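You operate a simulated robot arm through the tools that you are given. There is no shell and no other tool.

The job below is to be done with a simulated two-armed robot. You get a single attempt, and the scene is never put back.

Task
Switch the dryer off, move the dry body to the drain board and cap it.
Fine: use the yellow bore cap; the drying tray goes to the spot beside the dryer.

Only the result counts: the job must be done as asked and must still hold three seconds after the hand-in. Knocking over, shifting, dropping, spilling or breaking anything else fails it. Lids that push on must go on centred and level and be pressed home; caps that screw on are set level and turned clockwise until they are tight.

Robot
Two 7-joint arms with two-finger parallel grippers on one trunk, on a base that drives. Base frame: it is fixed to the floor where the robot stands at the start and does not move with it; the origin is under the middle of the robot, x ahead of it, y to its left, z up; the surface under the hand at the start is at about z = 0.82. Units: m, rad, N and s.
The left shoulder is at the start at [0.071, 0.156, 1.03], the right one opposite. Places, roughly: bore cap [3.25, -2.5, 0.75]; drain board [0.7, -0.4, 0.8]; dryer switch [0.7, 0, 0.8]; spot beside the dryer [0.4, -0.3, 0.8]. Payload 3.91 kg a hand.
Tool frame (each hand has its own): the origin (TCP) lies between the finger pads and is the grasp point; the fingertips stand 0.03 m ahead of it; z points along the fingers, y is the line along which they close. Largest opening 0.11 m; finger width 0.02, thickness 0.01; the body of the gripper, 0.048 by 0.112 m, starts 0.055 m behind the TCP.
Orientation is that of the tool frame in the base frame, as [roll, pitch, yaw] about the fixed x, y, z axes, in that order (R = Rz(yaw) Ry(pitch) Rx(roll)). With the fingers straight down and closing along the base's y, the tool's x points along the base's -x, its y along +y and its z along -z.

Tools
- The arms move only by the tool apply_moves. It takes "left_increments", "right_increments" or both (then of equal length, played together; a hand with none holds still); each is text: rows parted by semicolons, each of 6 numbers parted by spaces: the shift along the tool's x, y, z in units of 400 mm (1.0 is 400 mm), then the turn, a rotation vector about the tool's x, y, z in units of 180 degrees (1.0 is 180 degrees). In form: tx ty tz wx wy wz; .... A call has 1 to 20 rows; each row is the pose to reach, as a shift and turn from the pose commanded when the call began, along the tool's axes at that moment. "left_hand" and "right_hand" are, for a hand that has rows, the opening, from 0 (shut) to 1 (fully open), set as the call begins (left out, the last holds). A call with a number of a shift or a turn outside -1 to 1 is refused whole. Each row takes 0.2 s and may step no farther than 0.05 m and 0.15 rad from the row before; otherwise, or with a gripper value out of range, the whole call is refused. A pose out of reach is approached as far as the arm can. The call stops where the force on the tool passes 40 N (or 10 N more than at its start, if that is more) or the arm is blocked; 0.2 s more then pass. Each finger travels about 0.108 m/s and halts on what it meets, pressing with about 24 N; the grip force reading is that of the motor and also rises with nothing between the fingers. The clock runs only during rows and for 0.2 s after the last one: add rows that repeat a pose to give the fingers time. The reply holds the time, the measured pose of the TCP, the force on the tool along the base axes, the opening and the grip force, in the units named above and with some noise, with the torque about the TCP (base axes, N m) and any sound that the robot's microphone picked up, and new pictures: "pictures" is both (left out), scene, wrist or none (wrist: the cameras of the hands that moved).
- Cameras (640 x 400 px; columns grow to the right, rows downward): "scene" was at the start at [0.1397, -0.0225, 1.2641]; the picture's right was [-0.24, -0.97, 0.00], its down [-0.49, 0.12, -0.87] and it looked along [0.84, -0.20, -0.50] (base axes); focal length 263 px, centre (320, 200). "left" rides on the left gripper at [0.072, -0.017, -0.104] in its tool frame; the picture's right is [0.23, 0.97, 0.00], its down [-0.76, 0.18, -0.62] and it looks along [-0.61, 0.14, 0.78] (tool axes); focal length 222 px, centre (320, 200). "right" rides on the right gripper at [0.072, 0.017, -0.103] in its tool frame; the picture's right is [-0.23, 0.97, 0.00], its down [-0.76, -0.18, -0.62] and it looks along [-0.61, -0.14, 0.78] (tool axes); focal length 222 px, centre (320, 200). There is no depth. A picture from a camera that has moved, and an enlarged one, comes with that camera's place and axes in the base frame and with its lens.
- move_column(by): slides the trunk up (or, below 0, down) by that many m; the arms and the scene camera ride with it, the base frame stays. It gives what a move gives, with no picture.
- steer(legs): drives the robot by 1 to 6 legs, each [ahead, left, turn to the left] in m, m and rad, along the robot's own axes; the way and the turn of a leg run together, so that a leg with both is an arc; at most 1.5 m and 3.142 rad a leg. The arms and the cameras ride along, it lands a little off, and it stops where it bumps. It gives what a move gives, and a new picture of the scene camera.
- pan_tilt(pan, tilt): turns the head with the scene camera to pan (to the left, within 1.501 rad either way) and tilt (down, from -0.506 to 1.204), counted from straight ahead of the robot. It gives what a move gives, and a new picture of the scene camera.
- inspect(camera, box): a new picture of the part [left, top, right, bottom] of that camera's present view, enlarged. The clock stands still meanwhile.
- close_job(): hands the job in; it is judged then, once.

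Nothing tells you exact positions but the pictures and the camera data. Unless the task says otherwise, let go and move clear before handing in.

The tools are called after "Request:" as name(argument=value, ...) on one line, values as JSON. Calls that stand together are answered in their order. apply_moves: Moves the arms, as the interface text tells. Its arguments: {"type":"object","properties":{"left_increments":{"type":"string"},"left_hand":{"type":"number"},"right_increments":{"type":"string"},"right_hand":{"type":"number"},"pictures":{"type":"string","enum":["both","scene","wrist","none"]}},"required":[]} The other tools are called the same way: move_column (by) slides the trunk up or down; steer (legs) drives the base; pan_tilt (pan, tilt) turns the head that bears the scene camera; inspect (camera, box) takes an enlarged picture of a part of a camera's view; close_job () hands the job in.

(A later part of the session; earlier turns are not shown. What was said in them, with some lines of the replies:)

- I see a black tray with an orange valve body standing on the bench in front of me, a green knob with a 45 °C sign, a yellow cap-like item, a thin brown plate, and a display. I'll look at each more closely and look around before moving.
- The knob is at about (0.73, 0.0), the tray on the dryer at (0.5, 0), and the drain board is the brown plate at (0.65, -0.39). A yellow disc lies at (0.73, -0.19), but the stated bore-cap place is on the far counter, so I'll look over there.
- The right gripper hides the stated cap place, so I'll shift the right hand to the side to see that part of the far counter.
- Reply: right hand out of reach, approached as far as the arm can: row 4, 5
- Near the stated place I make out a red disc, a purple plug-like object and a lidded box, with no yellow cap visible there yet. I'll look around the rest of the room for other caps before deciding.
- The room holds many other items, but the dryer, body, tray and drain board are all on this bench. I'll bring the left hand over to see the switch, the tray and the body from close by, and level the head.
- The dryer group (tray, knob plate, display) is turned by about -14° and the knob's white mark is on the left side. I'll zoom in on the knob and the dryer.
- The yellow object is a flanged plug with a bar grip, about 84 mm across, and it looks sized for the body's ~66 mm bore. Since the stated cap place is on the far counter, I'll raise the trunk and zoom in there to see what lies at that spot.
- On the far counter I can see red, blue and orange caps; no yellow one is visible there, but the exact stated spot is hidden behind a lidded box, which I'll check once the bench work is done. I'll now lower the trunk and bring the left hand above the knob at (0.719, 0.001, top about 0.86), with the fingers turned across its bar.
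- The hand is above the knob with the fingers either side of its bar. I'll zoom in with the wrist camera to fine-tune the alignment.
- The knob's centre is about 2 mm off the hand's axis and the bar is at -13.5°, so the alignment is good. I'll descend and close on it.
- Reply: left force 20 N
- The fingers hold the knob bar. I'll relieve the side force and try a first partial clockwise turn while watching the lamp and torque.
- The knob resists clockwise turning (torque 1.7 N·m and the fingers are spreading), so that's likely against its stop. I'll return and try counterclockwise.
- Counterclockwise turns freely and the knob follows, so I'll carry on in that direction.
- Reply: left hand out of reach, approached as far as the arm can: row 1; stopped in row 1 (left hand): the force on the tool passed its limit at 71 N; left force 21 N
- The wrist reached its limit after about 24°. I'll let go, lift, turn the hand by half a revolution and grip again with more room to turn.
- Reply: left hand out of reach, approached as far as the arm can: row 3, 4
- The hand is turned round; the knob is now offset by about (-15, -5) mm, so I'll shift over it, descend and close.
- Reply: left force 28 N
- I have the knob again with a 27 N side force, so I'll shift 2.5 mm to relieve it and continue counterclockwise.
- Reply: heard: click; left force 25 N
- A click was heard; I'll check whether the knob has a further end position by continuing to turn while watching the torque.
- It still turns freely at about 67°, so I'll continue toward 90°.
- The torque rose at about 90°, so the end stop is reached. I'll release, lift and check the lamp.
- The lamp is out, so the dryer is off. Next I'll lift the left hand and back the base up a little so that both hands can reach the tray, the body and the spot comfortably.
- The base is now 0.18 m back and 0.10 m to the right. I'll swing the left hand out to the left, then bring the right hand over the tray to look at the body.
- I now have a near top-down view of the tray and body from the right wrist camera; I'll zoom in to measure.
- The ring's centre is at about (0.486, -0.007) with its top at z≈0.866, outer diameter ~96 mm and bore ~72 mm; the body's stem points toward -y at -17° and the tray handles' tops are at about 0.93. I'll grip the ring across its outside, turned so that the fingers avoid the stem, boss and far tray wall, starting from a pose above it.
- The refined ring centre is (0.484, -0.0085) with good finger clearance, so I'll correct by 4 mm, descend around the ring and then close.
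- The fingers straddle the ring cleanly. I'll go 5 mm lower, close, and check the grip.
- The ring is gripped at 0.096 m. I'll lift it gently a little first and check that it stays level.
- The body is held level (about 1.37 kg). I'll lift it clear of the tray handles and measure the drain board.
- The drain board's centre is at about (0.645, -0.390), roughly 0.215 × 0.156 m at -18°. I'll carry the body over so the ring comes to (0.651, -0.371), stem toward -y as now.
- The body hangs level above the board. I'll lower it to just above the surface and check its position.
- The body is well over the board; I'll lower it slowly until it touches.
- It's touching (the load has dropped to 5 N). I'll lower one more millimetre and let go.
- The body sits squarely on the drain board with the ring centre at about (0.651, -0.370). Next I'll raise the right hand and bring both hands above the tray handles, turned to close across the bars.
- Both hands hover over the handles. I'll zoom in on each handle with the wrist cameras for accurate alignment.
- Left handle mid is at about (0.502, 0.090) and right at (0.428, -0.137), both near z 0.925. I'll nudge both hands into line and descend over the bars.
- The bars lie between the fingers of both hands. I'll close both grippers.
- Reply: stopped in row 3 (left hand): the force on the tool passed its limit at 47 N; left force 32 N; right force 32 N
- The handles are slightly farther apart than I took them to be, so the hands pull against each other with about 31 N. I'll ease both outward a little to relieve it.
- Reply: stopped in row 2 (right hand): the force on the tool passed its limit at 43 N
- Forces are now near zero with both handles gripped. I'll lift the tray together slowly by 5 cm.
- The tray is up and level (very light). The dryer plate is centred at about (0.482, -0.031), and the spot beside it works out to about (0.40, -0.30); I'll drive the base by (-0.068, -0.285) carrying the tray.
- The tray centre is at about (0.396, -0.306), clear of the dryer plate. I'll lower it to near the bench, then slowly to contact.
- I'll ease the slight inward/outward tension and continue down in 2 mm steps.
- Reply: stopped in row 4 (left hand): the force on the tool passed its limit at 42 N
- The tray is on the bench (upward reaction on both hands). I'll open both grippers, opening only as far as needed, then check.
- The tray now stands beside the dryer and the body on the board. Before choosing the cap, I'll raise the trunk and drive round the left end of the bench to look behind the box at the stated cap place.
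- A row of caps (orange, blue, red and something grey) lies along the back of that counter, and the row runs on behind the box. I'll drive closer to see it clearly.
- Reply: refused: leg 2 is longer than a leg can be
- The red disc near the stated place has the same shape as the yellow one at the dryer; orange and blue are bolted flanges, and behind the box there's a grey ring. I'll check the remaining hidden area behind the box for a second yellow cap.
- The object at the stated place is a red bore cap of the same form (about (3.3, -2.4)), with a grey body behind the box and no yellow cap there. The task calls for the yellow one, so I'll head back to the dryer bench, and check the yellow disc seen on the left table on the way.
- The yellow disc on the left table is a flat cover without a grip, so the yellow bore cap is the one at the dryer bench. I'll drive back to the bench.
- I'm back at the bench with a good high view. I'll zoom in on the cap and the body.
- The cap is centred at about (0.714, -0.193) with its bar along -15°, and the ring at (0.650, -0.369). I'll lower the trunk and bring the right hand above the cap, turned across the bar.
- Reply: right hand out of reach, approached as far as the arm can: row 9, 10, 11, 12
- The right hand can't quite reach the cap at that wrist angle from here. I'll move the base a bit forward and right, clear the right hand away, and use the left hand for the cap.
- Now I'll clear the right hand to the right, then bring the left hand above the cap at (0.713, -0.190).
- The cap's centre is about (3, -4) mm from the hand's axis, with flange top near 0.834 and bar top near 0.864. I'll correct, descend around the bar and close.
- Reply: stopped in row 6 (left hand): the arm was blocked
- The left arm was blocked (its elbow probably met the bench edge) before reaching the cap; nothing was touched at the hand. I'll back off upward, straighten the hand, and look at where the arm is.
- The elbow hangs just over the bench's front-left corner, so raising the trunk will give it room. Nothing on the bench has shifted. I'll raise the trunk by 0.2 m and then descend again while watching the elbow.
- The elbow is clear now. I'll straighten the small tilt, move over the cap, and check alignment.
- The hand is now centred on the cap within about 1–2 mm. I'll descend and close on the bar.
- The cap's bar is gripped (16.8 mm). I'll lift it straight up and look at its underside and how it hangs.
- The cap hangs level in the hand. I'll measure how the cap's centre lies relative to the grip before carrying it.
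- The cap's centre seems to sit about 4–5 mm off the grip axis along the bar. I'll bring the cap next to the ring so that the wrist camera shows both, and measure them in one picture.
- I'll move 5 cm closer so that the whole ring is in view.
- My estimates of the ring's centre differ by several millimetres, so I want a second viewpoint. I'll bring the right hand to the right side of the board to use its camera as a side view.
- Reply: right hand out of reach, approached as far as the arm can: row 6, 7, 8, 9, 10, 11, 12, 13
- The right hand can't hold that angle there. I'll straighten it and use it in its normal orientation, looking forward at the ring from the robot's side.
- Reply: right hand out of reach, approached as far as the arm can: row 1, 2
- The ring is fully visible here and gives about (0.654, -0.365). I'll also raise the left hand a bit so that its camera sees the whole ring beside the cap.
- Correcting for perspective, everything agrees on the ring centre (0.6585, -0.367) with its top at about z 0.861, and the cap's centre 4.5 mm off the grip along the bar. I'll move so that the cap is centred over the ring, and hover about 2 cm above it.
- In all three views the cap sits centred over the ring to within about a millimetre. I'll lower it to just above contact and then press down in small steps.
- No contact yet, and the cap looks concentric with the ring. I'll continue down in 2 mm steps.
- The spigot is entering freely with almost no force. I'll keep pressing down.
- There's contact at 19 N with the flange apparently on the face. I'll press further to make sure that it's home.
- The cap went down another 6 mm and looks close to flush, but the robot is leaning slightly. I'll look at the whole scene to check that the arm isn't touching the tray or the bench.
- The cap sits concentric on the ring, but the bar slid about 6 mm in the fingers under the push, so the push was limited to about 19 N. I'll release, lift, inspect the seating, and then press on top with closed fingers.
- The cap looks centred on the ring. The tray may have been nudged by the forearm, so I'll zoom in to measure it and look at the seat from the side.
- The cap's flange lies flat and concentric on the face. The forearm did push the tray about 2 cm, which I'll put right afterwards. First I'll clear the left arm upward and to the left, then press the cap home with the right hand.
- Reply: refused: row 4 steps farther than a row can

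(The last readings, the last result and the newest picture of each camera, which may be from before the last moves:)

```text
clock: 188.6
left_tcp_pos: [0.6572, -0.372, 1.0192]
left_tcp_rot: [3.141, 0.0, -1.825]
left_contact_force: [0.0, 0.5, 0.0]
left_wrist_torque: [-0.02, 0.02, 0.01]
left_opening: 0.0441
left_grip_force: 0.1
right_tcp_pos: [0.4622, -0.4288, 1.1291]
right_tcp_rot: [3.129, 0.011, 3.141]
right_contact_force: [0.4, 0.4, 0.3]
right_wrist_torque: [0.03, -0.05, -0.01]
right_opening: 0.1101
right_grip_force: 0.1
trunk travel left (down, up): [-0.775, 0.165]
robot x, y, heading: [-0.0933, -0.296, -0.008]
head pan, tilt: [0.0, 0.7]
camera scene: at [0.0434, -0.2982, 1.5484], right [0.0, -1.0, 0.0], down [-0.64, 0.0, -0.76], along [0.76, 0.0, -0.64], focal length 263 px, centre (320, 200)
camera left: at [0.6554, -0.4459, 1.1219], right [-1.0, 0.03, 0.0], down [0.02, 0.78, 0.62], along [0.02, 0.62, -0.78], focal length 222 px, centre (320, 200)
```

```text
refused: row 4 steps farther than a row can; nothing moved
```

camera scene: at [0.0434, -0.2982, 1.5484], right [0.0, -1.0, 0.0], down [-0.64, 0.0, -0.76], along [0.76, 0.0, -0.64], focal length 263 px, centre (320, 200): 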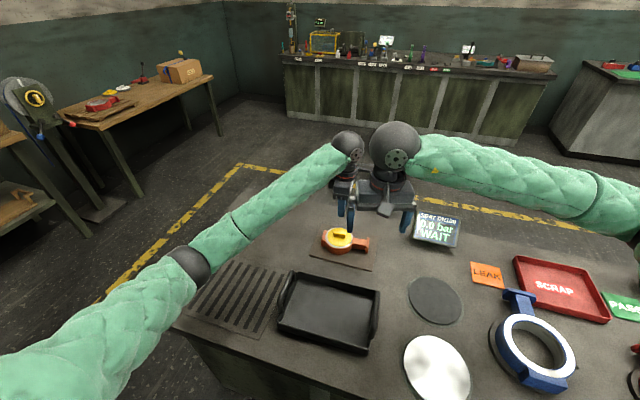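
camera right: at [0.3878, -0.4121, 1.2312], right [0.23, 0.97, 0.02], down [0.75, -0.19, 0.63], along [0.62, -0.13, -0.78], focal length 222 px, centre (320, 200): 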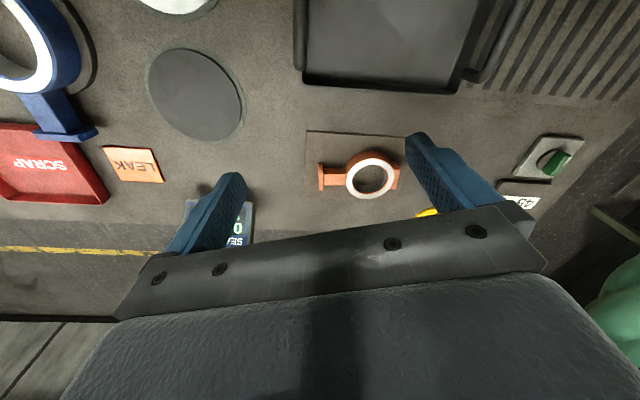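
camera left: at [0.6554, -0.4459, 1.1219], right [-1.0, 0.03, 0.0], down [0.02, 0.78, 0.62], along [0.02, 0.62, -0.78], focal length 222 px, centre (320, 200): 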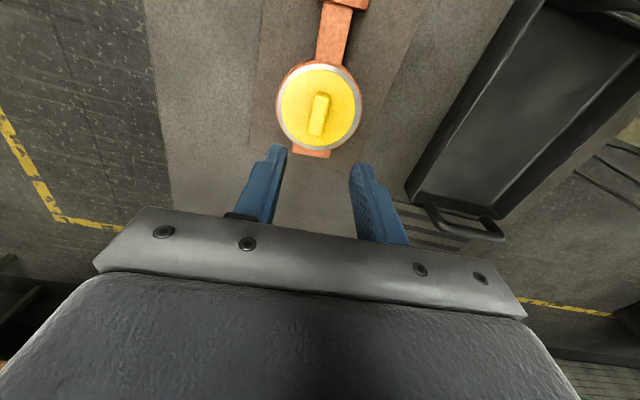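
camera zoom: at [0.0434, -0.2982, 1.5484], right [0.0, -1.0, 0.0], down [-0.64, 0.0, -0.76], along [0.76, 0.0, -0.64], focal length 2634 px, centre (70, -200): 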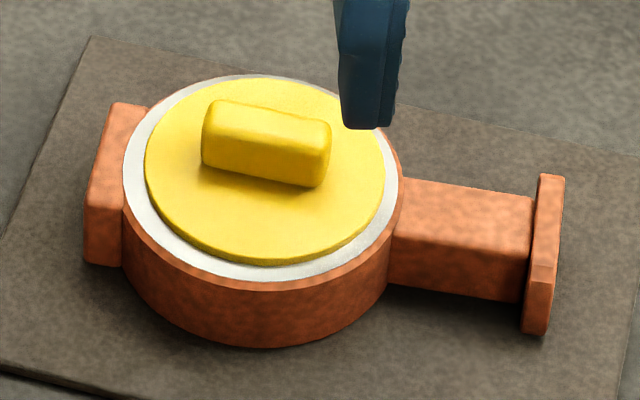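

Request:
apply_moves(left_increments="0 0 -0.12 0 0 0; 0 0 -0.24 0 0 0; 0 0 -0.36 0 0 0; 0 0 -0.48 0 0 0; -0.094 0.0727 -0.48 0 0 0; -0.188 0.1455 -0.48 0 0 0; -0.282 0.218 -0.48 0 0 0; -0.376 0.291 -0.48 0 0 0; -0.47 0.364 -0.48 0 0 0; -0.565 0.4365 -0.48 0 0 0; -0.659 0.509 -0.48 0 0 0; -0.753 0.582 -0.48 0 0 0", pictures="scene")

```text
clock: 191.2
left_tcp_pos: [0.5107, -0.0213, 1.2104]
left_tcp_rot: [-3.14, -0.001, -1.826]
left_contact_force: [-0.5, 1.0, -0.1]
left_wrist_torque: [-0.01, 0.0, 0.03]
left_opening: 0.0442
left_grip_force: 0.0
right_tcp_pos: [0.4603, -0.4273, 1.1306]
right_tcp_rot: [3.129, 0.013, 3.139]
right_contact_force: [-1.3, 0.3, 0.1]
right_wrist_torque: [0.0, -0.01, 0.01]
right_opening: 0.1098
right_grip_force: 0.0
trunk travel left (down, up): [-0.775, 0.165]
robot x, y, heading: [-0.0941, -0.2983, -0.007]
head pan, tilt: [0.0, 0.7]
camera scene: at [0.0413, -0.2963, 1.5487], right [-0.01, -1.0, 0.0], down [-0.64, 0.0, -0.77], along [0.77, -0.01, -0.64], focal length 263 px, centre (320, 200)
```

scene: 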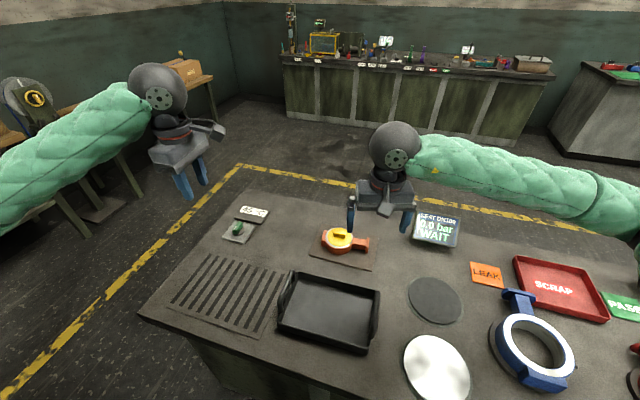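

Now I'll bring the closed right hand above the cap's bar.

Request:
apply_moves(right_increments="-0.08 0.025 0.05 0.002 0.002 0; -0.166 0.05 0.1 0.004 0.0038 0; -0.249 0.075 0.15 0.004 0.0038 0; -0.332 0.1 0.2 0.004 0.0038 0; -0.415 0.125 0.27 0.004 0.0038 0; -0.496 0.148 0.34 0.004 0.0038 0; -0.496 0.148 0.4 0.004 0.0038 0; -0.496 0.148 0.4 0.004 0.0038 0", right_hand=0, pictures="both")

Request:
inspect(camera="right", box=[240, 80, 400, 220])

Request:
inspect(camera="scene", box=[300, 200, 390, 270])

```text
clock: 193.0
left_tcp_pos: [0.5124, -0.0205, 1.2099]
left_tcp_rot: [3.141, 0.0, -1.825]
left_contact_force: [-0.4, -0.3, 0.7]
left_wrist_torque: [0.0, -0.01, -0.01]
left_opening: 0.0441
left_grip_force: 0.1
right_tcp_pos: [0.6615, -0.3665, 0.9702]
right_tcp_rot: [3.14, 0.0, -3.14]
right_contact_force: [0.2, -0.2, -1.0]
right_wrist_torque: [0.03, 0.06, 0.01]
right_opening: 0.0
right_grip_force: 23.6
trunk travel left (down, up): [-0.775, 0.165]
robot x, y, heading: [-0.0911, -0.298, -0.004]
head pan, tilt: [0.0, 0.7]
camera scene: at [0.0433, -0.2975, 1.5485], right [0.0, -1.0, 0.0], down [-0.64, 0.0, -0.76], along [0.76, 0.0, -0.64], focal length 263 px, centre (320, 200)
camera right: at [0.588, -0.3479, 1.0728], right [0.23, 0.97, 0.0], down [0.76, -0.18, 0.62], along [0.61, -0.14, -0.78], focal length 222 px, centre (320, 200)
```

scene: 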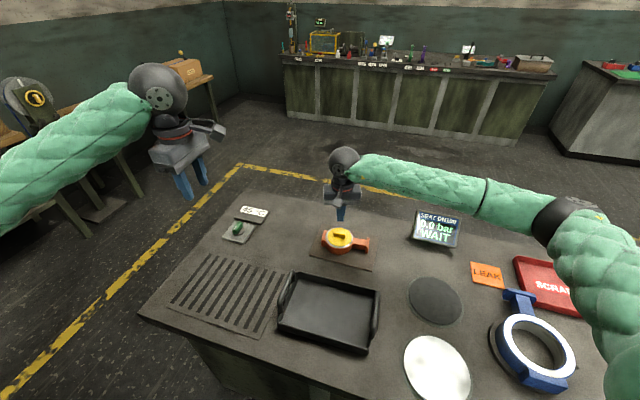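
right: 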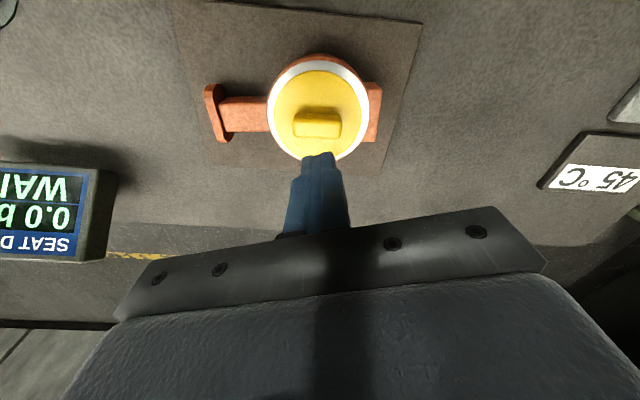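

```text
2.86 times, centred on (320, 150) of right
camera zoom: at [0.588, -0.3479, 1.0728], right [0.23, 0.97, 0.0], down [0.76, -0.18, 0.62], along [0.61, -0.14, -0.78], focal length 635 px, centre (320, 343)
```

zoom: 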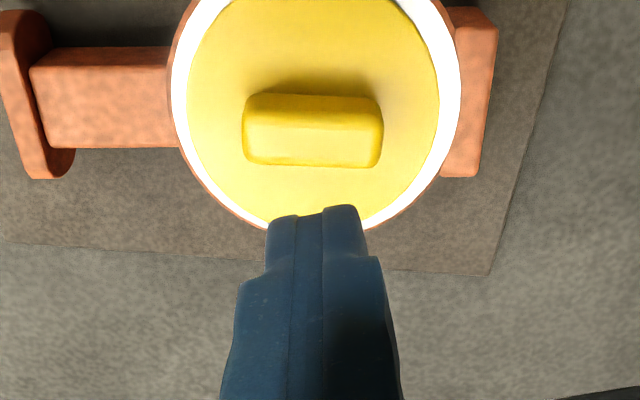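

```text
5.71 times, centred on (345, 235) of scene
camera zoom: at [0.0433, -0.2975, 1.5485], right [0.0, -1.0, 0.0], down [-0.64, 0.0, -0.76], along [0.76, 0.0, -0.64], focal length 1505 px, centre (177, 0)
```

zoom: 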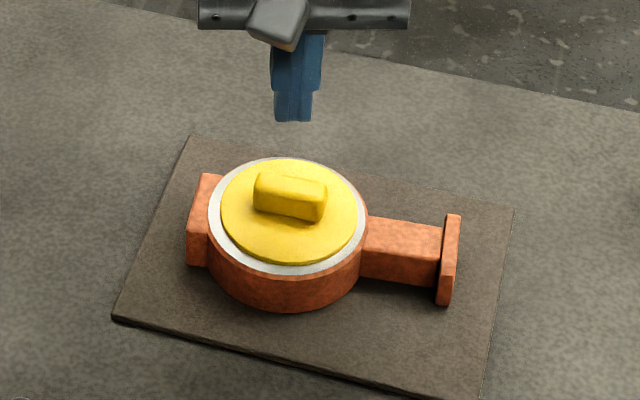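

The fingertips are about 5 mm beyond the bar's middle; I'll correct that and press down gradually on the bar's top.

Request:
apply_moves(right_increments="0.012 -0.005 0.03 0 0 0; 0.012 -0.005 0.06 0 0 0; 0.012 -0.005 0.085 0 0 0; 0.012 -0.005 0.09 0 0 0; 0.012 -0.005 0.095 0 0 0; 0.012 -0.005 0.1 0 0 0; 0.012 -0.005 0.105 0 0 0", right_hand=0, pictures="wrist")

Request:
inspect(camera="scene", box=[300, 200, 390, 270])

```text
clock: 194.6
left_tcp_pos: [0.5124, -0.0221, 1.2103]
left_tcp_rot: [3.141, -0.001, -1.826]
left_contact_force: [0.6, -0.3, 0.7]
left_wrist_torque: [-0.02, -0.01, 0.01]
left_opening: 0.0441
left_grip_force: 0.0
right_tcp_pos: [0.6572, -0.3681, 0.9302]
right_tcp_rot: [3.139, 0.001, -3.141]
right_contact_force: [-0.2, 0.7, -1.6]
right_wrist_torque: [-0.02, 0.03, -0.05]
right_opening: 0.0
right_grip_force: 24.4
trunk travel left (down, up): [-0.775, 0.165]
robot x, y, heading: [-0.0971, -0.2964, -0.005]
head pan, tilt: [0.0, 0.7]
camera right: at [0.584, -0.3504, 1.032], right [0.23, 0.97, 0.0], down [0.76, -0.18, 0.62], along [0.61, -0.14, -0.78], focal length 222 px, centre (320, 200)
```

right: 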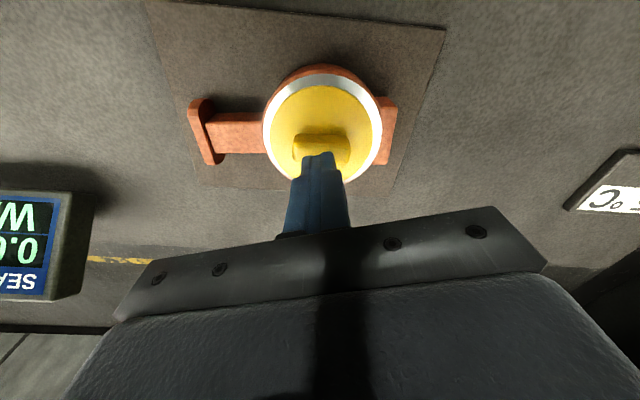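

```text
5.71 times, centred on (345, 235) of scene
camera zoom: at [0.0433, -0.2977, 1.5485], right [0.0, -1.0, 0.0], down [-0.64, 0.0, -0.76], along [0.76, 0.0, -0.64], focal length 1505 px, centre (177, 0)
```

zoom: 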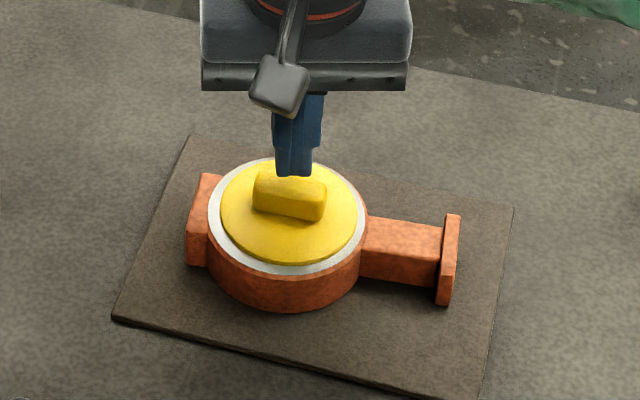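

The fingertips are right above the bar. I'll press down in 2 mm steps until the force limit.

Request:
apply_moves(right_increments="0 0 0.005 0 0 0; 0 0 0.01 0 0 0; 0 0 0.015 0 0 0; 0 0 0.02 0 0 0; 0 0 0.025 0 0 0; 0 0 0.03 0 0 0", right_hand=0, pictures="wrist")

Request:
inspect(camera="scene", box=[300, 200, 390, 270])

```text
clock: 196.0
left_tcp_pos: [0.5129, -0.021, 1.2093]
left_tcp_rot: [3.141, 0.0, -1.825]
left_contact_force: [-0.1, -0.2, 0.1]
left_wrist_torque: [0.01, -0.02, -0.05]
left_opening: 0.0439
left_grip_force: 0.0
right_tcp_pos: [0.6564, -0.3676, 0.9186]
right_tcp_rot: [3.14, 0.002, 3.141]
right_contact_force: [0.2, 0.2, 0.0]
right_wrist_torque: [-0.01, 0.01, 0.0]
right_opening: 0.0002
right_grip_force: 24.1
trunk travel left (down, up): [-0.775, 0.165]
robot x, y, heading: [-0.0927, -0.2934, -0.003]
head pan, tilt: [0.0, 0.7]
camera right: at [0.5835, -0.3506, 1.0205], right [0.23, 0.97, 0.0], down [0.76, -0.18, 0.62], along [0.61, -0.14, -0.78], focal length 222 px, centre (320, 200)
```

right: 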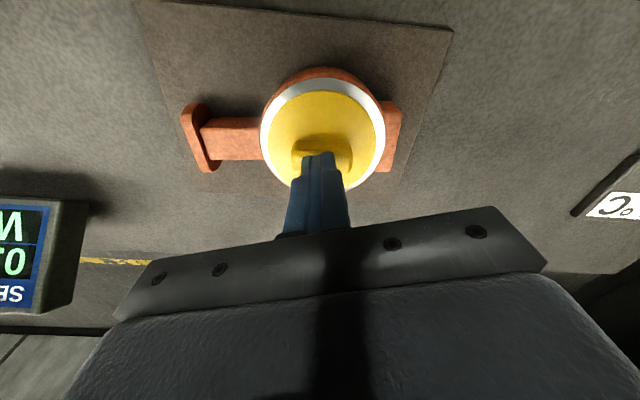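

```text
5.71 times, centred on (345, 235) of scene
camera zoom: at [0.0432, -0.2978, 1.5485], right [0.0, -1.0, 0.0], down [-0.64, 0.0, -0.76], along [0.76, 0.0, -0.64], focal length 1505 px, centre (177, 0)
```

zoom: 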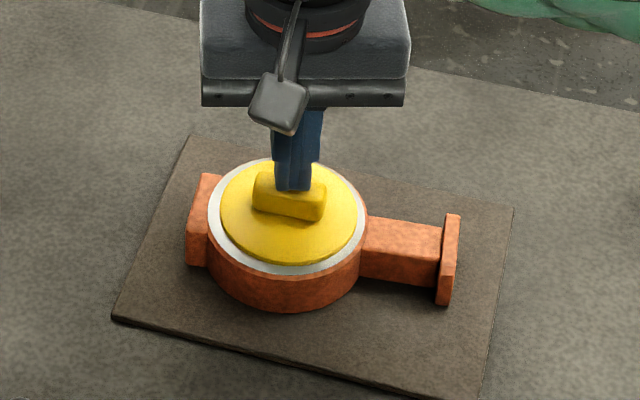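

No contact yet; the bar's top is slightly lower than I assumed (about 0.885). I'll continue down.

Request:
apply_moves(right_increments="0 0 0.005 0 0 0; 0 0 0.01 0 0 0; 0 0 0.015 0 0 0; 0 0 0.02 0 0 0; 0 0 0.025 0 0 0", right_hand=0, pictures="wrist")

Request:
inspect(camera="scene", box=[300, 200, 390, 270])

```text
clock: 197.1
left_tcp_pos: [0.5119, -0.0228, 1.2105]
left_tcp_rot: [-3.14, 0.0, -1.829]
left_contact_force: [0.3, -0.6, 0.7]
left_wrist_torque: [-0.02, 0.02, 0.01]
left_opening: 0.0437
left_grip_force: 0.1
right_tcp_pos: [0.6568, -0.3676, 0.9161]
right_tcp_rot: [3.139, 0.007, -3.141]
right_contact_force: [-10.4, -2.7, 22.9]
right_wrist_torque: [-0.07, 0.36, 0.01]
right_opening: 0.0
right_grip_force: 24.3
trunk travel left (down, up): [-0.775, 0.165]
robot x, y, heading: [-0.0943, -0.2992, -0.006]
head pan, tilt: [0.0, 0.7]
stopped in row 5 (right hand): the force on the tool passed its limit at 43 N (the readings are from after the stop); the commanded pose is now the measured one
camera right: at [0.5841, -0.3503, 1.0176], right [0.23, 0.97, 0.01], down [0.76, -0.18, 0.63], along [0.61, -0.14, -0.78], focal length 222 px, centre (320, 200)
```

right: 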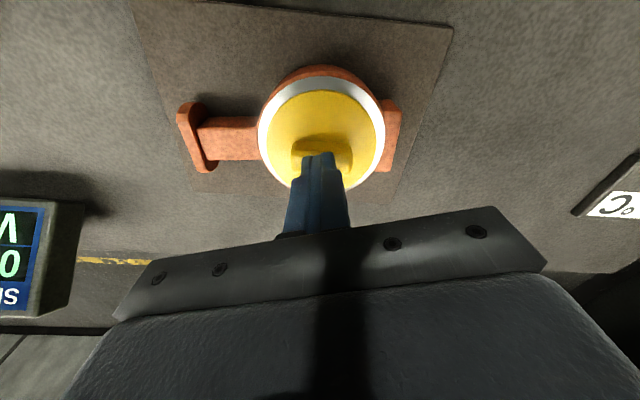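

```text
5.71 times, centred on (345, 235) of scene
camera zoom: at [0.0414, -0.298, 1.5486], right [-0.01, -1.0, 0.0], down [-0.64, 0.0, -0.77], along [0.77, 0.0, -0.64], focal length 1505 px, centre (177, 0)
```

zoom: 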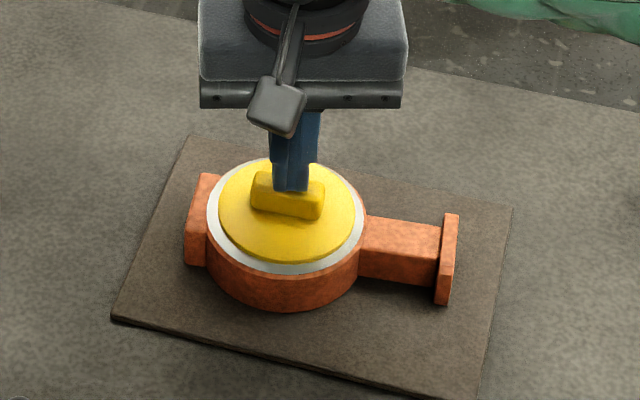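

The bar took 43 N without the cap moving further, so it's home. I'll lift the right hand and verify.

Request:
apply_moves(right_increments="0 0 -0.03 0 0 0; 0 0 -0.1 0 0 0; 0 0 -0.2 0 0 0; 0 0 -0.3 0 0 0; 0 0 -0.4 0 0 0; 0 0 -0.5 0 0 0", right_hand=0, pictures="scene")

Request:
inspect(camera="scene", box=[315, 220, 375, 260])

Request:
inspect(camera="right", box=[240, 40, 400, 200])

Request:
inspect(camera="scene", box=[170, 230, 400, 370])

```text
clock: 198.5
left_tcp_pos: [0.5126, -0.0215, 1.2088]
left_tcp_rot: [-3.141, -0.001, -1.825]
left_contact_force: [0.2, 0.0, -0.8]
left_wrist_torque: [0.01, -0.01, -0.01]
left_opening: 0.0441
left_grip_force: 0.1
right_tcp_pos: [0.657, -0.3689, 1.1151]
right_tcp_rot: [3.138, 0.003, 3.141]
right_contact_force: [-0.9, 0.9, 0.1]
right_wrist_torque: [-0.01, 0.0, 0.01]
right_opening: 0.0
right_grip_force: 24.2
trunk travel left (down, up): [-0.775, 0.165]
robot x, y, heading: [-0.0951, -0.2983, -0.001]
head pan, tilt: [0.0, 0.7]
camera scene: at [0.0428, -0.2975, 1.5484], right [0.0, -1.0, 0.0], down [-0.64, 0.0, -0.76], along [0.76, 0.0, -0.64], focal length 263 px, centre (320, 200)
```

scene: 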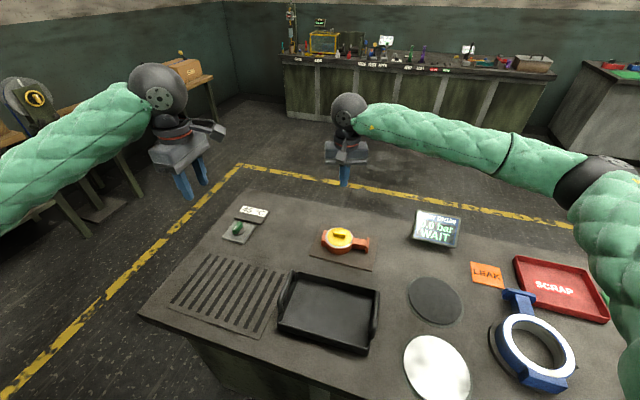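

```text
10.00 times, centred on (345, 240) of scene
camera zoom: at [0.0428, -0.2975, 1.5484], right [0.0, -1.0, 0.0], down [-0.64, 0.0, -0.76], along [0.76, 0.0, -0.64], focal length 2634 px, centre (70, -200)
```

zoom: 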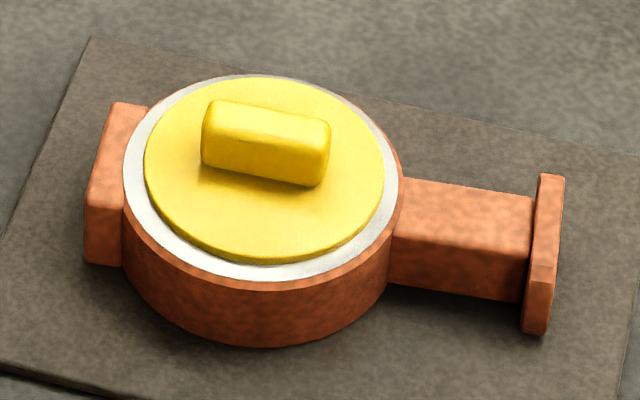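

```text
2.50 times, centred on (320, 120) of right
camera zoom: at [0.5838, -0.3509, 1.2168], right [0.23, 0.97, 0.0], down [0.76, -0.18, 0.63], along [0.61, -0.14, -0.78], focal length 555 px, centre (320, 400)
```

zoom: 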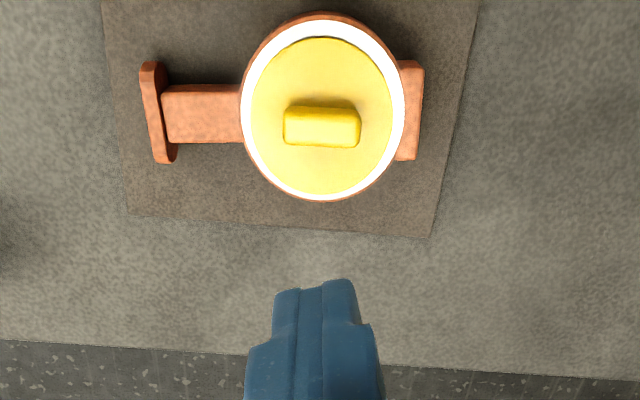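

```text
2.78 times, centred on (285, 300) of scene
camera zoom: at [0.0428, -0.2975, 1.5484], right [0.0, -1.0, 0.0], down [-0.64, 0.0, -0.76], along [0.76, 0.0, -0.64], focal length 733 px, centre (417, -78)
```

zoom: 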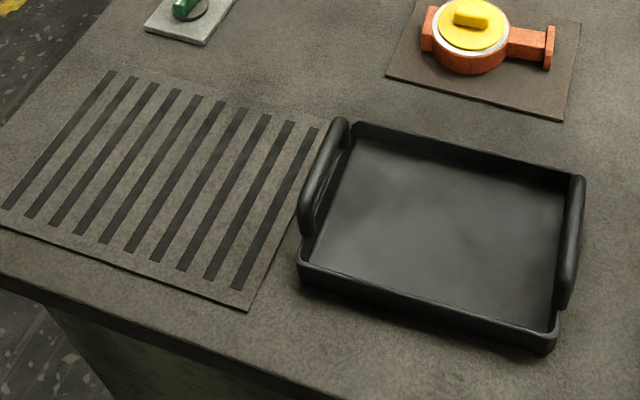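

The cap is centred, level and home. Now I'll restore the tray: it was nudged about 1.7 cm away from the dryer, so I'll back the base off a little and gently push the tray back with the closed right hand at its outer handle.

Request:
steer(legs=[[-0.17, 0, 0]])

Request:
inspect(camera="scene", box=[190, 160, 410, 300])

```text
clock: 200.0
left_tcp_pos: [0.3404, -0.0188, 1.2088]
left_tcp_rot: [-3.141, 0.0, -1.823]
left_contact_force: [-0.2, 0.6, -0.2]
left_wrist_torque: [0.02, -0.04, 0.0]
left_opening: 0.0437
left_grip_force: 0.0
right_tcp_pos: [0.4881, -0.3641, 1.1143]
right_tcp_rot: [3.139, 0.002, -3.137]
right_contact_force: [-1.2, -0.1, -0.6]
right_wrist_torque: [-0.03, -0.04, 0.02]
right_opening: 0.0
right_grip_force: 23.3
trunk travel left (down, up): [-0.775, 0.165]
robot x, y, heading: [-0.2645, -0.2937, -0.002]
head pan, tilt: [0.0, 0.7]
camera scene: at [-0.1268, -0.2968, 1.5484], right [0.0, -1.0, 0.0], down [-0.64, 0.0, -0.76], along [0.76, 0.0, -0.64], focal length 263 px, centre (320, 200)
```

scene: 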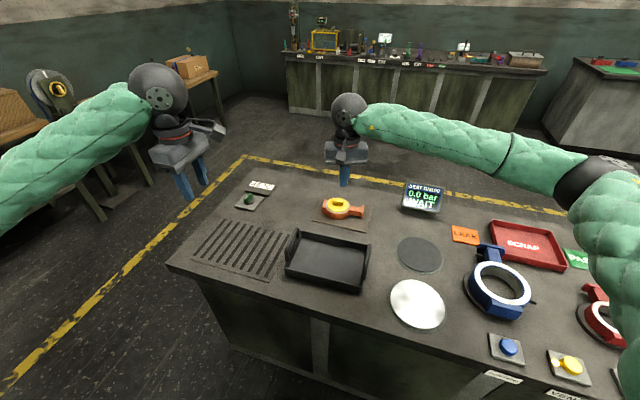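

```text
2.86 times, centred on (300, 230) of scene
camera zoom: at [-0.1268, -0.2968, 1.5484], right [0.0, -1.0, 0.0], down [-0.64, 0.0, -0.76], along [0.76, 0.0, -0.64], focal length 753 px, centre (377, 114)
```

zoom: 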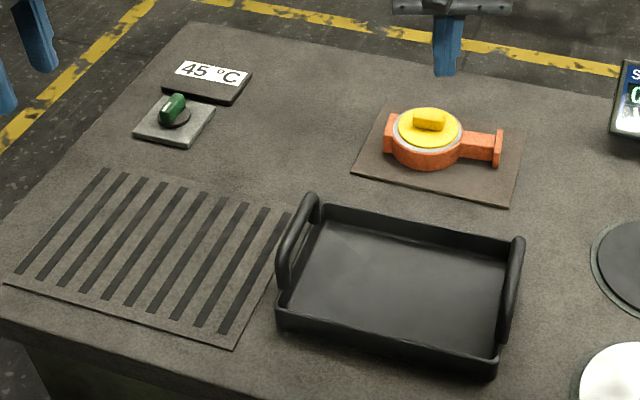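

Now I'll bring the closed right hand to the outside of the tray's right handle, above it first.

Request:
apply_moves(right_increments="0.063 -0.054 0.02 0 0 0.016; 0.126 -0.108 0.05 0 0 0.032; 0.188 -0.162 0.1 0 0 0.048; 0.251 -0.215 0.16 0 0 0.064; 0.314 -0.269 0.22 0 0 0.08; 0.377 -0.323 0.285 0 0 0.0958; 0.377 -0.323 0.285 0 0 0.0958", right_hand=0, pictures="both")

Request:
inspect(camera="scene", box=[260, 190, 430, 310])

```text
clock: 201.6
left_tcp_pos: [0.3419, -0.0177, 1.2101]
left_tcp_rot: [-3.14, -0.002, -1.823]
left_contact_force: [0.4, 0.3, -0.7]
left_wrist_torque: [-0.01, 0.02, -0.02]
left_opening: 0.044
left_grip_force: 0.1
right_tcp_pos: [0.3386, -0.4926, 0.9989]
right_tcp_rot: [3.139, 0.002, 2.844]
right_contact_force: [0.0, 0.1, -0.4]
right_wrist_torque: [0.0, 0.04, 0.02]
right_opening: 0.0
right_grip_force: 24.0
trunk travel left (down, up): [-0.775, 0.165]
robot x, y, heading: [-0.2646, -0.297, 0.0]
head pan, tilt: [0.0, 0.7]
camera scene: at [-0.1261, -0.2958, 1.5484], right [0.0, -1.0, 0.0], down [-0.64, 0.0, -0.76], along [0.76, 0.0, -0.64], focal length 263 px, centre (320, 200)
camera right: at [0.273, -0.4551, 1.1009], right [0.5, 0.86, 0.0], down [0.67, -0.4, 0.62], along [0.54, -0.31, -0.78], focal length 222 px, centre (320, 200)
```

scene: 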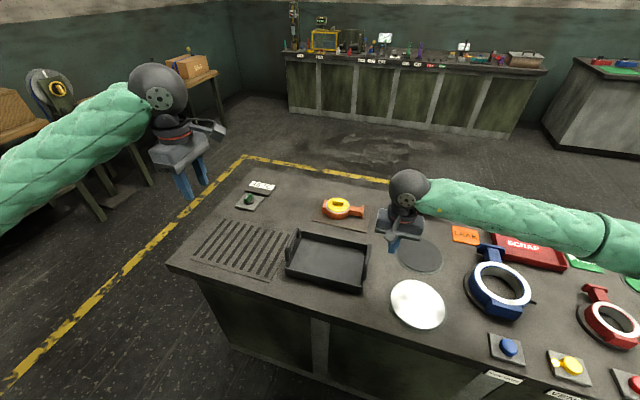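
right: 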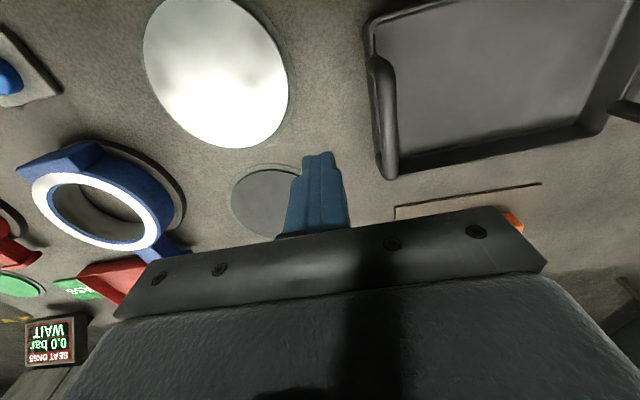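

```text
3.33 times, centred on (345, 250) of scene
camera zoom: at [-0.1261, -0.2958, 1.5484], right [0.0, -1.0, 0.0], down [-0.64, 0.0, -0.76], along [0.76, 0.0, -0.64], focal length 878 px, centre (237, 33)
```

zoom: 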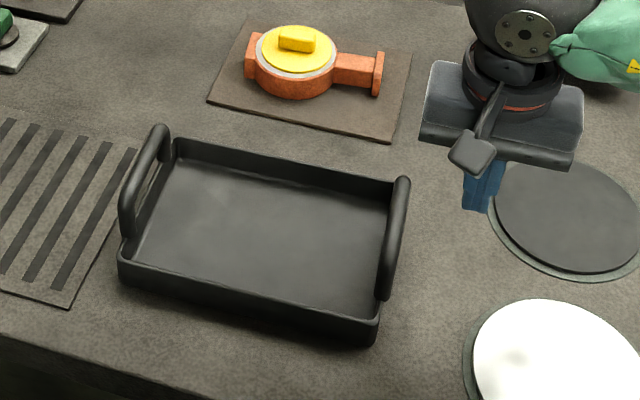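

The handle is 55 mm away across and the hand 7 mm off its middle. I'll descend beside it and move up to just before contact.

Request:
apply_moves(right_increments="-0.019 0 0.07 0 0 0; -0.019 0 0.14 0 0 0; -0.019 0 0.21 0 0 0; -0.019 0.04 0.21 0 0 0; -0.019 0.075 0.21 0 0 0; -0.019 0.075 0.21 0 0 0", right_hand=0, pictures="both")

Request:
inspect(camera="right", box=[240, 60, 440, 220])

Request:
inspect(camera="scene", box=[260, 190, 430, 310])

```text
clock: 203.0
left_tcp_pos: [0.3407, -0.0191, 1.2094]
left_tcp_rot: [3.141, 0.0, -1.823]
left_contact_force: [0.3, 0.2, 0.0]
left_wrist_torque: [0.03, -0.01, 0.02]
left_opening: 0.0437
left_grip_force: 0.0
right_tcp_pos: [0.3535, -0.4675, 0.915]
right_tcp_rot: [3.137, 0.001, 2.844]
right_contact_force: [0.0, 1.3, -0.8]
right_wrist_torque: [-0.03, 0.01, 0.03]
right_opening: 0.0
right_grip_force: 24.3
trunk travel left (down, up): [-0.775, 0.165]
robot x, y, heading: [-0.2662, -0.296, -0.001]
head pan, tilt: [0.0, 0.7]
camera scene: at [-0.127, -0.2974, 1.5485], right [0.0, -1.0, 0.0], down [-0.64, 0.0, -0.76], along [0.76, 0.0, -0.64], focal length 263 px, centre (320, 200)
camera right: at [0.2883, -0.4298, 1.0168], right [0.5, 0.86, 0.0], down [0.67, -0.4, 0.62], along [0.54, -0.31, -0.78], focal length 222 px, centre (320, 200)
```

scene: 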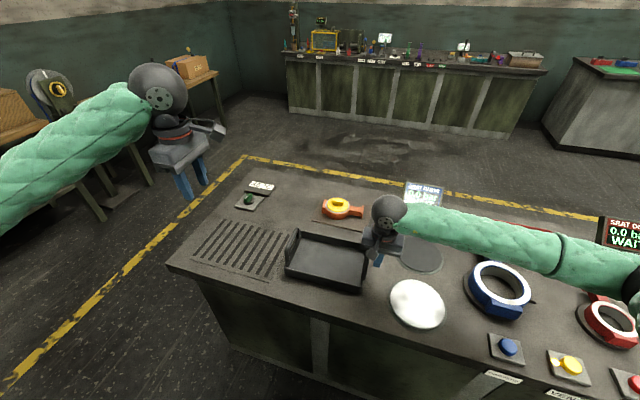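
right: 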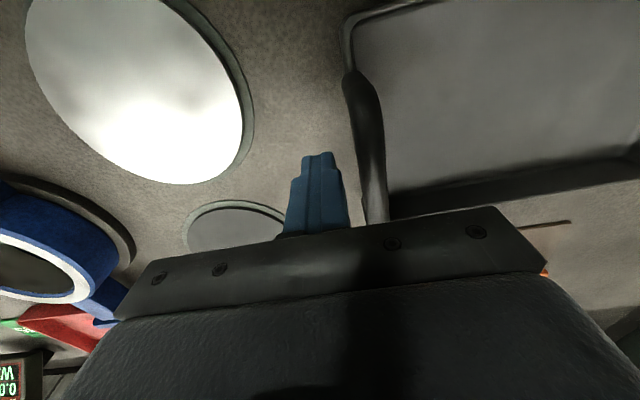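

```text
2.50 times, centred on (340, 140) of right
camera zoom: at [0.2883, -0.4298, 1.0168], right [0.5, 0.86, 0.0], down [0.67, -0.4, 0.62], along [0.54, -0.31, -0.78], focal length 555 px, centre (270, 350)
```

zoom: 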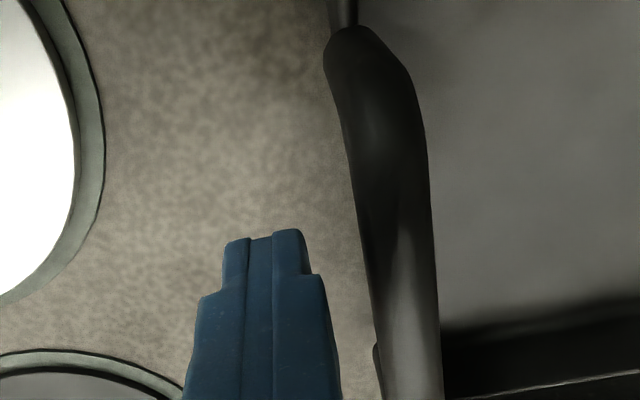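

```text
3.33 times, centred on (345, 250) of scene
camera zoom: at [-0.127, -0.2974, 1.5485], right [0.0, -1.0, 0.0], down [-0.64, 0.0, -0.76], along [0.76, 0.0, -0.64], focal length 878 px, centre (237, 33)
```

zoom: 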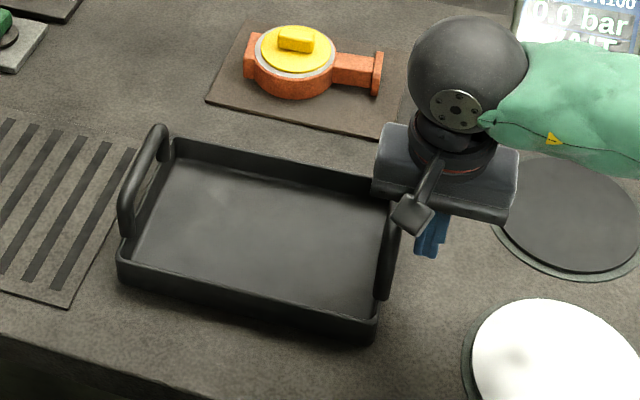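

About 8 mm remains before contact. I'll advance slowly by 24 mm in total so that the tray shifts by roughly 16–17 mm.

Request:
apply_moves(right_increments="0 0.01 0 0 0 0; 0 0.02 0 0 0 0; 0 0.027 0 0 0 0; 0 0.034 0 0 0 0; 0 0.041 0 0 0 0; 0 0.048 0 0 0 0; 0 0.055 0 0 0 0; 0 0.06 0 0 0 0; 0 0.06 0 0 0 0", right_hand=0, pictures="wrist")

Request:
inspect(camera="scene", box=[260, 190, 430, 310])

```text
clock: 205.0
left_tcp_pos: [0.3407, -0.0195, 1.2091]
left_tcp_rot: [3.141, -0.002, -1.823]
left_contact_force: [0.6, 0.6, -0.3]
left_wrist_torque: [-0.01, -0.02, 0.03]
left_opening: 0.0442
left_grip_force: 0.1
right_tcp_pos: [0.361, -0.4448, 0.915]
right_tcp_rot: [3.138, 0.001, 2.843]
right_contact_force: [0.5, -0.8, 0.3]
right_wrist_torque: [0.0, 0.04, 0.02]
right_opening: 0.0002
right_grip_force: 23.8
trunk travel left (down, up): [-0.775, 0.165]
robot x, y, heading: [-0.2646, -0.2914, 0.001]
head pan, tilt: [0.0, 0.7]
camera right: at [0.2962, -0.4067, 1.0173], right [0.5, 0.86, 0.0], down [0.67, -0.4, 0.62], along [0.54, -0.31, -0.78], focal length 222 px, centre (320, 200)
```

right: 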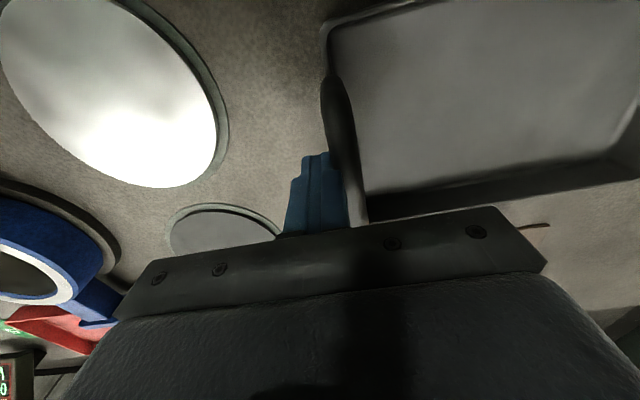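

```text
3.33 times, centred on (345, 250) of scene
camera zoom: at [-0.1268, -0.297, 1.5485], right [0.0, -1.0, 0.0], down [-0.64, 0.0, -0.76], along [0.76, 0.0, -0.64], focal length 878 px, centre (237, 33)
```

zoom: 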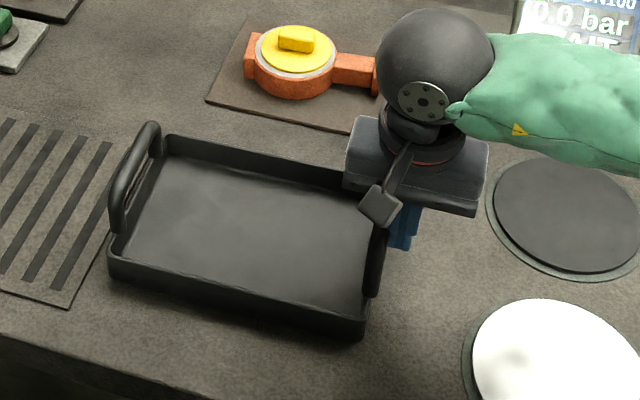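

The tray has moved back about 1 cm. I'll push it another 8 mm.

Request:
apply_moves(right_increments="0 0.007 0 0 0 0; 0 0.014 0 0 0 0; 0 0.02 0 0 0 0; 0 0.02 0 0 0 0", right_hand=0, pictures="none")

Request:
apply_moves(right_increments="0 -0.04 0 0 0 0; 0 -0.1 0 0 0 0; 0 -0.1 -0.12 0 0 0; 0 -0.1 -0.24 0 0 0; 0 -0.1 -0.36 0 0 0; 0 -0.2 -0.45 0 0 0; 0 -0.3 -0.5 0 0 0; 0 -0.4 -0.5 0 0 0; 0 -0.5 -0.5 0 0 0", right_hand=0, pictures="scene")

Request:
inspect(camera="scene", box=[190, 160, 410, 300])

```text
clock: 206.0
left_tcp_pos: [0.3417, -0.0186, 1.2095]
left_tcp_rot: [-3.141, 0.0, -1.822]
left_contact_force: [-0.2, 0.3, 0.4]
left_wrist_torque: [0.0, -0.01, -0.02]
left_opening: 0.0439
left_grip_force: 0.0
right_tcp_pos: [0.3634, -0.437, 0.9161]
right_tcp_rot: [3.139, 0.002, 2.844]
right_contact_force: [-1.2, -0.1, 0.9]
right_wrist_torque: [-0.05, -0.01, 0.04]
right_opening: 0.0
right_grip_force: 23.9
trunk travel left (down, up): [-0.775, 0.165]
robot x, y, heading: [-0.2626, -0.293, 0.003]
head pan, tilt: [0.0, 0.7]
```

```text
refused: row 6 steps farther than a row can; nothing moved
```

```text
2.86 times, centred on (300, 230) of scene
camera zoom: at [-0.1269, -0.297, 1.5485], right [0.0, -1.0, 0.0], down [-0.64, 0.0, -0.76], along [0.76, 0.0, -0.64], focal length 753 px, centre (377, 114)
```

zoom: 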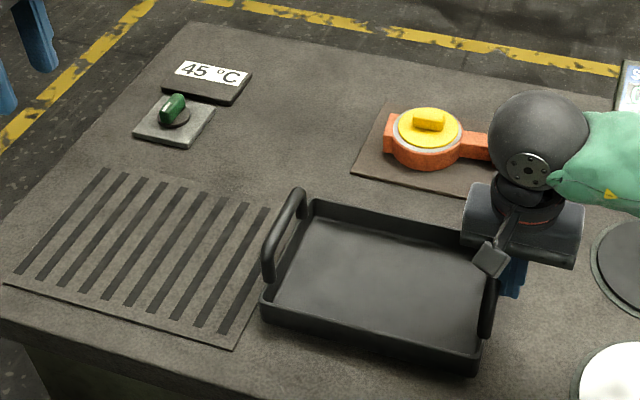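

The tray is back where I first set it. I'll back the right hand off and up, away from everything.

Request:
apply_moves(right_increments="0 -0.04 0 0 0 0; 0 -0.1 0 0 0 0; 0 -0.1 -0.12 0 0 0; 0 -0.1 -0.24 0 0 0; 0 -0.1 -0.36 0 0 0; 0 -0.18 -0.44 0 0 0; 0 -0.28 -0.48 0 0 0; 0 -0.38 -0.48 0 0 0; 0 -0.48 -0.48 0 0 0", right_hand=0, pictures="scene")

Request:
inspect(camera="scene", box=[190, 160, 410, 300])

Request:
inspect(camera="scene", box=[310, 190, 380, 235])

```text
clock: 208.0
left_tcp_pos: [0.3389, -0.0178, 1.2108]
left_tcp_rot: [-3.142, 0.001, -1.82]
left_contact_force: [1.0, 1.1, 0.5]
left_wrist_torque: [-0.03, -0.04, -0.02]
left_opening: 0.0438
left_grip_force: 0.0
right_tcp_pos: [0.3068, -0.6243, 1.1074]
right_tcp_rot: [3.137, 0.003, 2.844]
right_contact_force: [-0.1, -0.1, 0.2]
right_wrist_torque: [0.01, 0.01, 0.01]
right_opening: 0.0
right_grip_force: 23.9
trunk travel left (down, up): [-0.775, 0.165]
robot x, y, heading: [-0.2647, -0.2956, 0.0]
head pan, tilt: [0.0, 0.7]
camera scene: at [-0.1288, -0.2984, 1.5487], right [0.0, -1.0, 0.0], down [-0.64, 0.0, -0.77], along [0.77, 0.0, -0.64], focal length 263 px, centre (320, 200)
```

scene: 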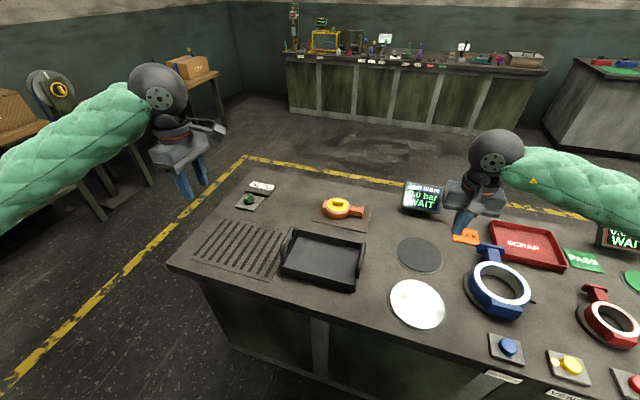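

```text
2.86 times, centred on (300, 230) of scene
camera zoom: at [-0.1288, -0.2984, 1.5487], right [0.0, -1.0, 0.0], down [-0.64, 0.0, -0.77], along [0.77, 0.0, -0.64], focal length 753 px, centre (377, 114)
```

zoom: 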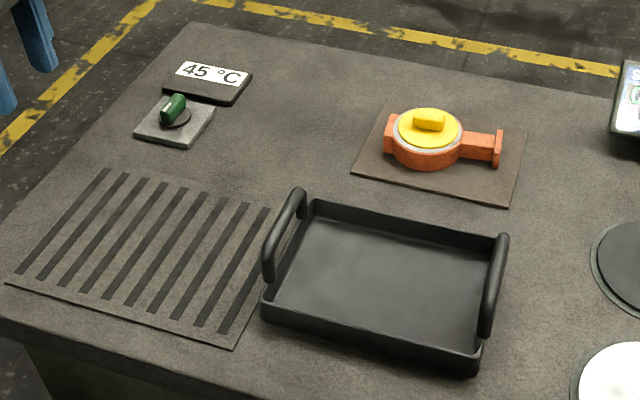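

```text
8.89 times, centred on (345, 212) of scene
camera zoom: at [-0.1288, -0.2984, 1.5487], right [0.0, -1.0, 0.0], down [-0.64, 0.0, -0.77], along [0.77, 0.0, -0.64], focal length 2342 px, centre (98, 89)
```

zoom: 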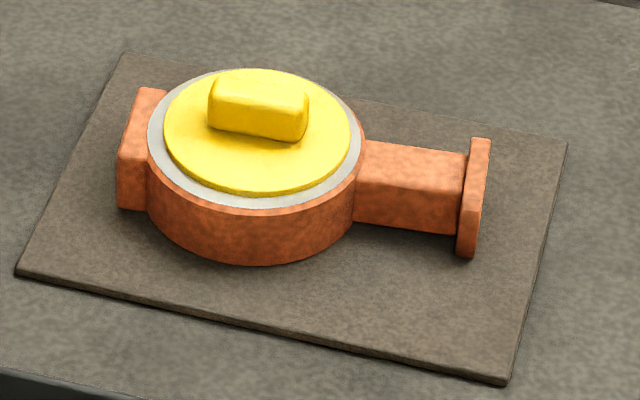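

Everything is in place: knob off, tray beside the dryer, body capped on the drain board. I'll raise the trunk a little to move both arms well clear and take one last look over the whole bench.

Request:
move_column(by=0.15)

Request:
pan_tilt(pan=-0.4, tilt=0.7)

Request:
inspect(camera="scene", box=[100, 140, 420, 340])

```text
clock: 209.7
left_tcp_pos: [0.342, -0.0189, 1.3589]
left_tcp_rot: [3.141, 0.0, -1.821]
left_contact_force: [1.4, 0.4, -0.3]
left_wrist_torque: [-0.01, -0.02, -0.02]
left_opening: 0.0437
left_grip_force: 0.0
right_tcp_pos: [0.3082, -0.624, 1.2578]
right_tcp_rot: [3.137, 0.001, 2.843]
right_contact_force: [0.4, -0.3, 0.0]
right_wrist_torque: [-0.02, 0.01, 0.01]
right_opening: 0.0
right_grip_force: 24.0
trunk travel left (down, up): [-0.925, 0.015]
robot x, y, heading: [-0.2636, -0.2989, 0.001]
head pan, tilt: [0.0, 0.7]
```

```text
clock: 210.6
left_tcp_pos: [0.3418, -0.0196, 1.3602]
left_tcp_rot: [3.14, 0.0, -1.821]
left_contact_force: [0.6, 0.5, -0.9]
left_wrist_torque: [-0.01, 0.04, 0.04]
left_opening: 0.044
left_grip_force: 0.0
right_tcp_pos: [0.3083, -0.6235, 1.2581]
right_tcp_rot: [3.138, 0.003, 2.843]
right_contact_force: [0.4, 0.6, -0.8]
right_wrist_torque: [0.01, 0.0, 0.03]
right_opening: 0.0001
right_grip_force: 24.1
trunk travel left (down, up): [-0.925, 0.015]
robot x, y, heading: [-0.2619, -0.2907, 0.003]
head pan, tilt: [-0.4, 0.7]
camera scene: at [-0.1335, -0.3299, 1.6985], right [-0.39, -0.92, 0.0], down [-0.59, 0.25, -0.76], along [0.7, -0.3, -0.64], focal length 263 px, centre (320, 200)
```

scene: 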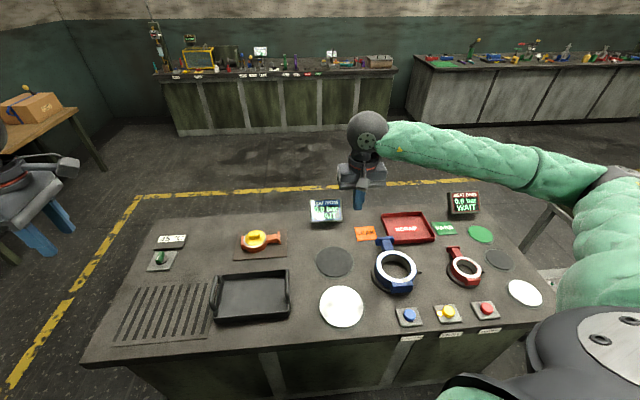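

```text
2.00 times, centred on (260, 240) of scene
camera zoom: at [-0.1335, -0.3299, 1.6985], right [-0.39, -0.92, 0.0], down [-0.59, 0.25, -0.76], along [0.7, -0.3, -0.64], focal length 527 px, centre (440, 120)
```

zoom: 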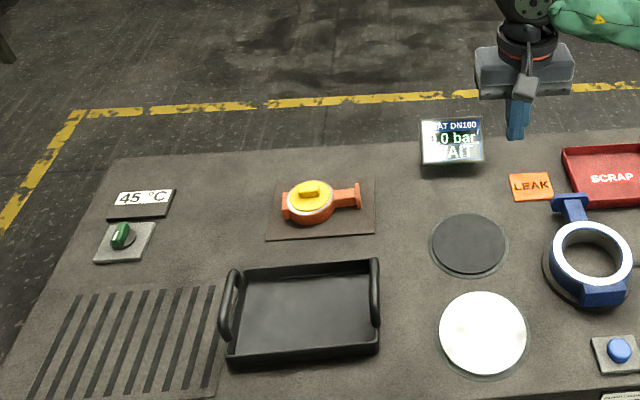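

The bench check agrees with the task:
- The dryer is off and its lamp is out.
- The drying tray is beside the dryer.
- The body is on the drain board with the yellow cap seated level and centred.
- Both hands are clear and nothing else looks disturbed.

I'm handing the job in.

Request:
close_job()

```text
The job is handed in.
```

I've handed in the job with the dryer off, the body capped on the drain board and the tray beside the dryer. The hand-in gave no verdict, so what follows is what I saw in the pictures and readings.

- **Dryer:** I turned the knob to its end stop, about 90° counterclockwise. It clicked on the way and the lamp went out.
- **Body:** It sits flat on the drain board, stem pointing to the robot's right.
- **Cap:** I used the yellow cap that was already on the dryer bench. The place given for the bore cap held a red cap of the same shape, with no yellow one visible there. The yellow cap is centred and level. I pressed it to about 43 N and it did not move further.
- **Tray:** It stands just to the robot's right of the dryer plate, at about (0.40, -0.31). No marked spot was visible there, so I worked the position out from the place you gave and the dryer plate. While I was seating the cap, the robot's forearm pushed the tray about 2 cm; I pushed it back to where I had first set it.

The left elbow pressed against the bench edge a few times while I worked on the cap. I saw nothing else on the bench shifted by it, and both hands were clear at hand-in.
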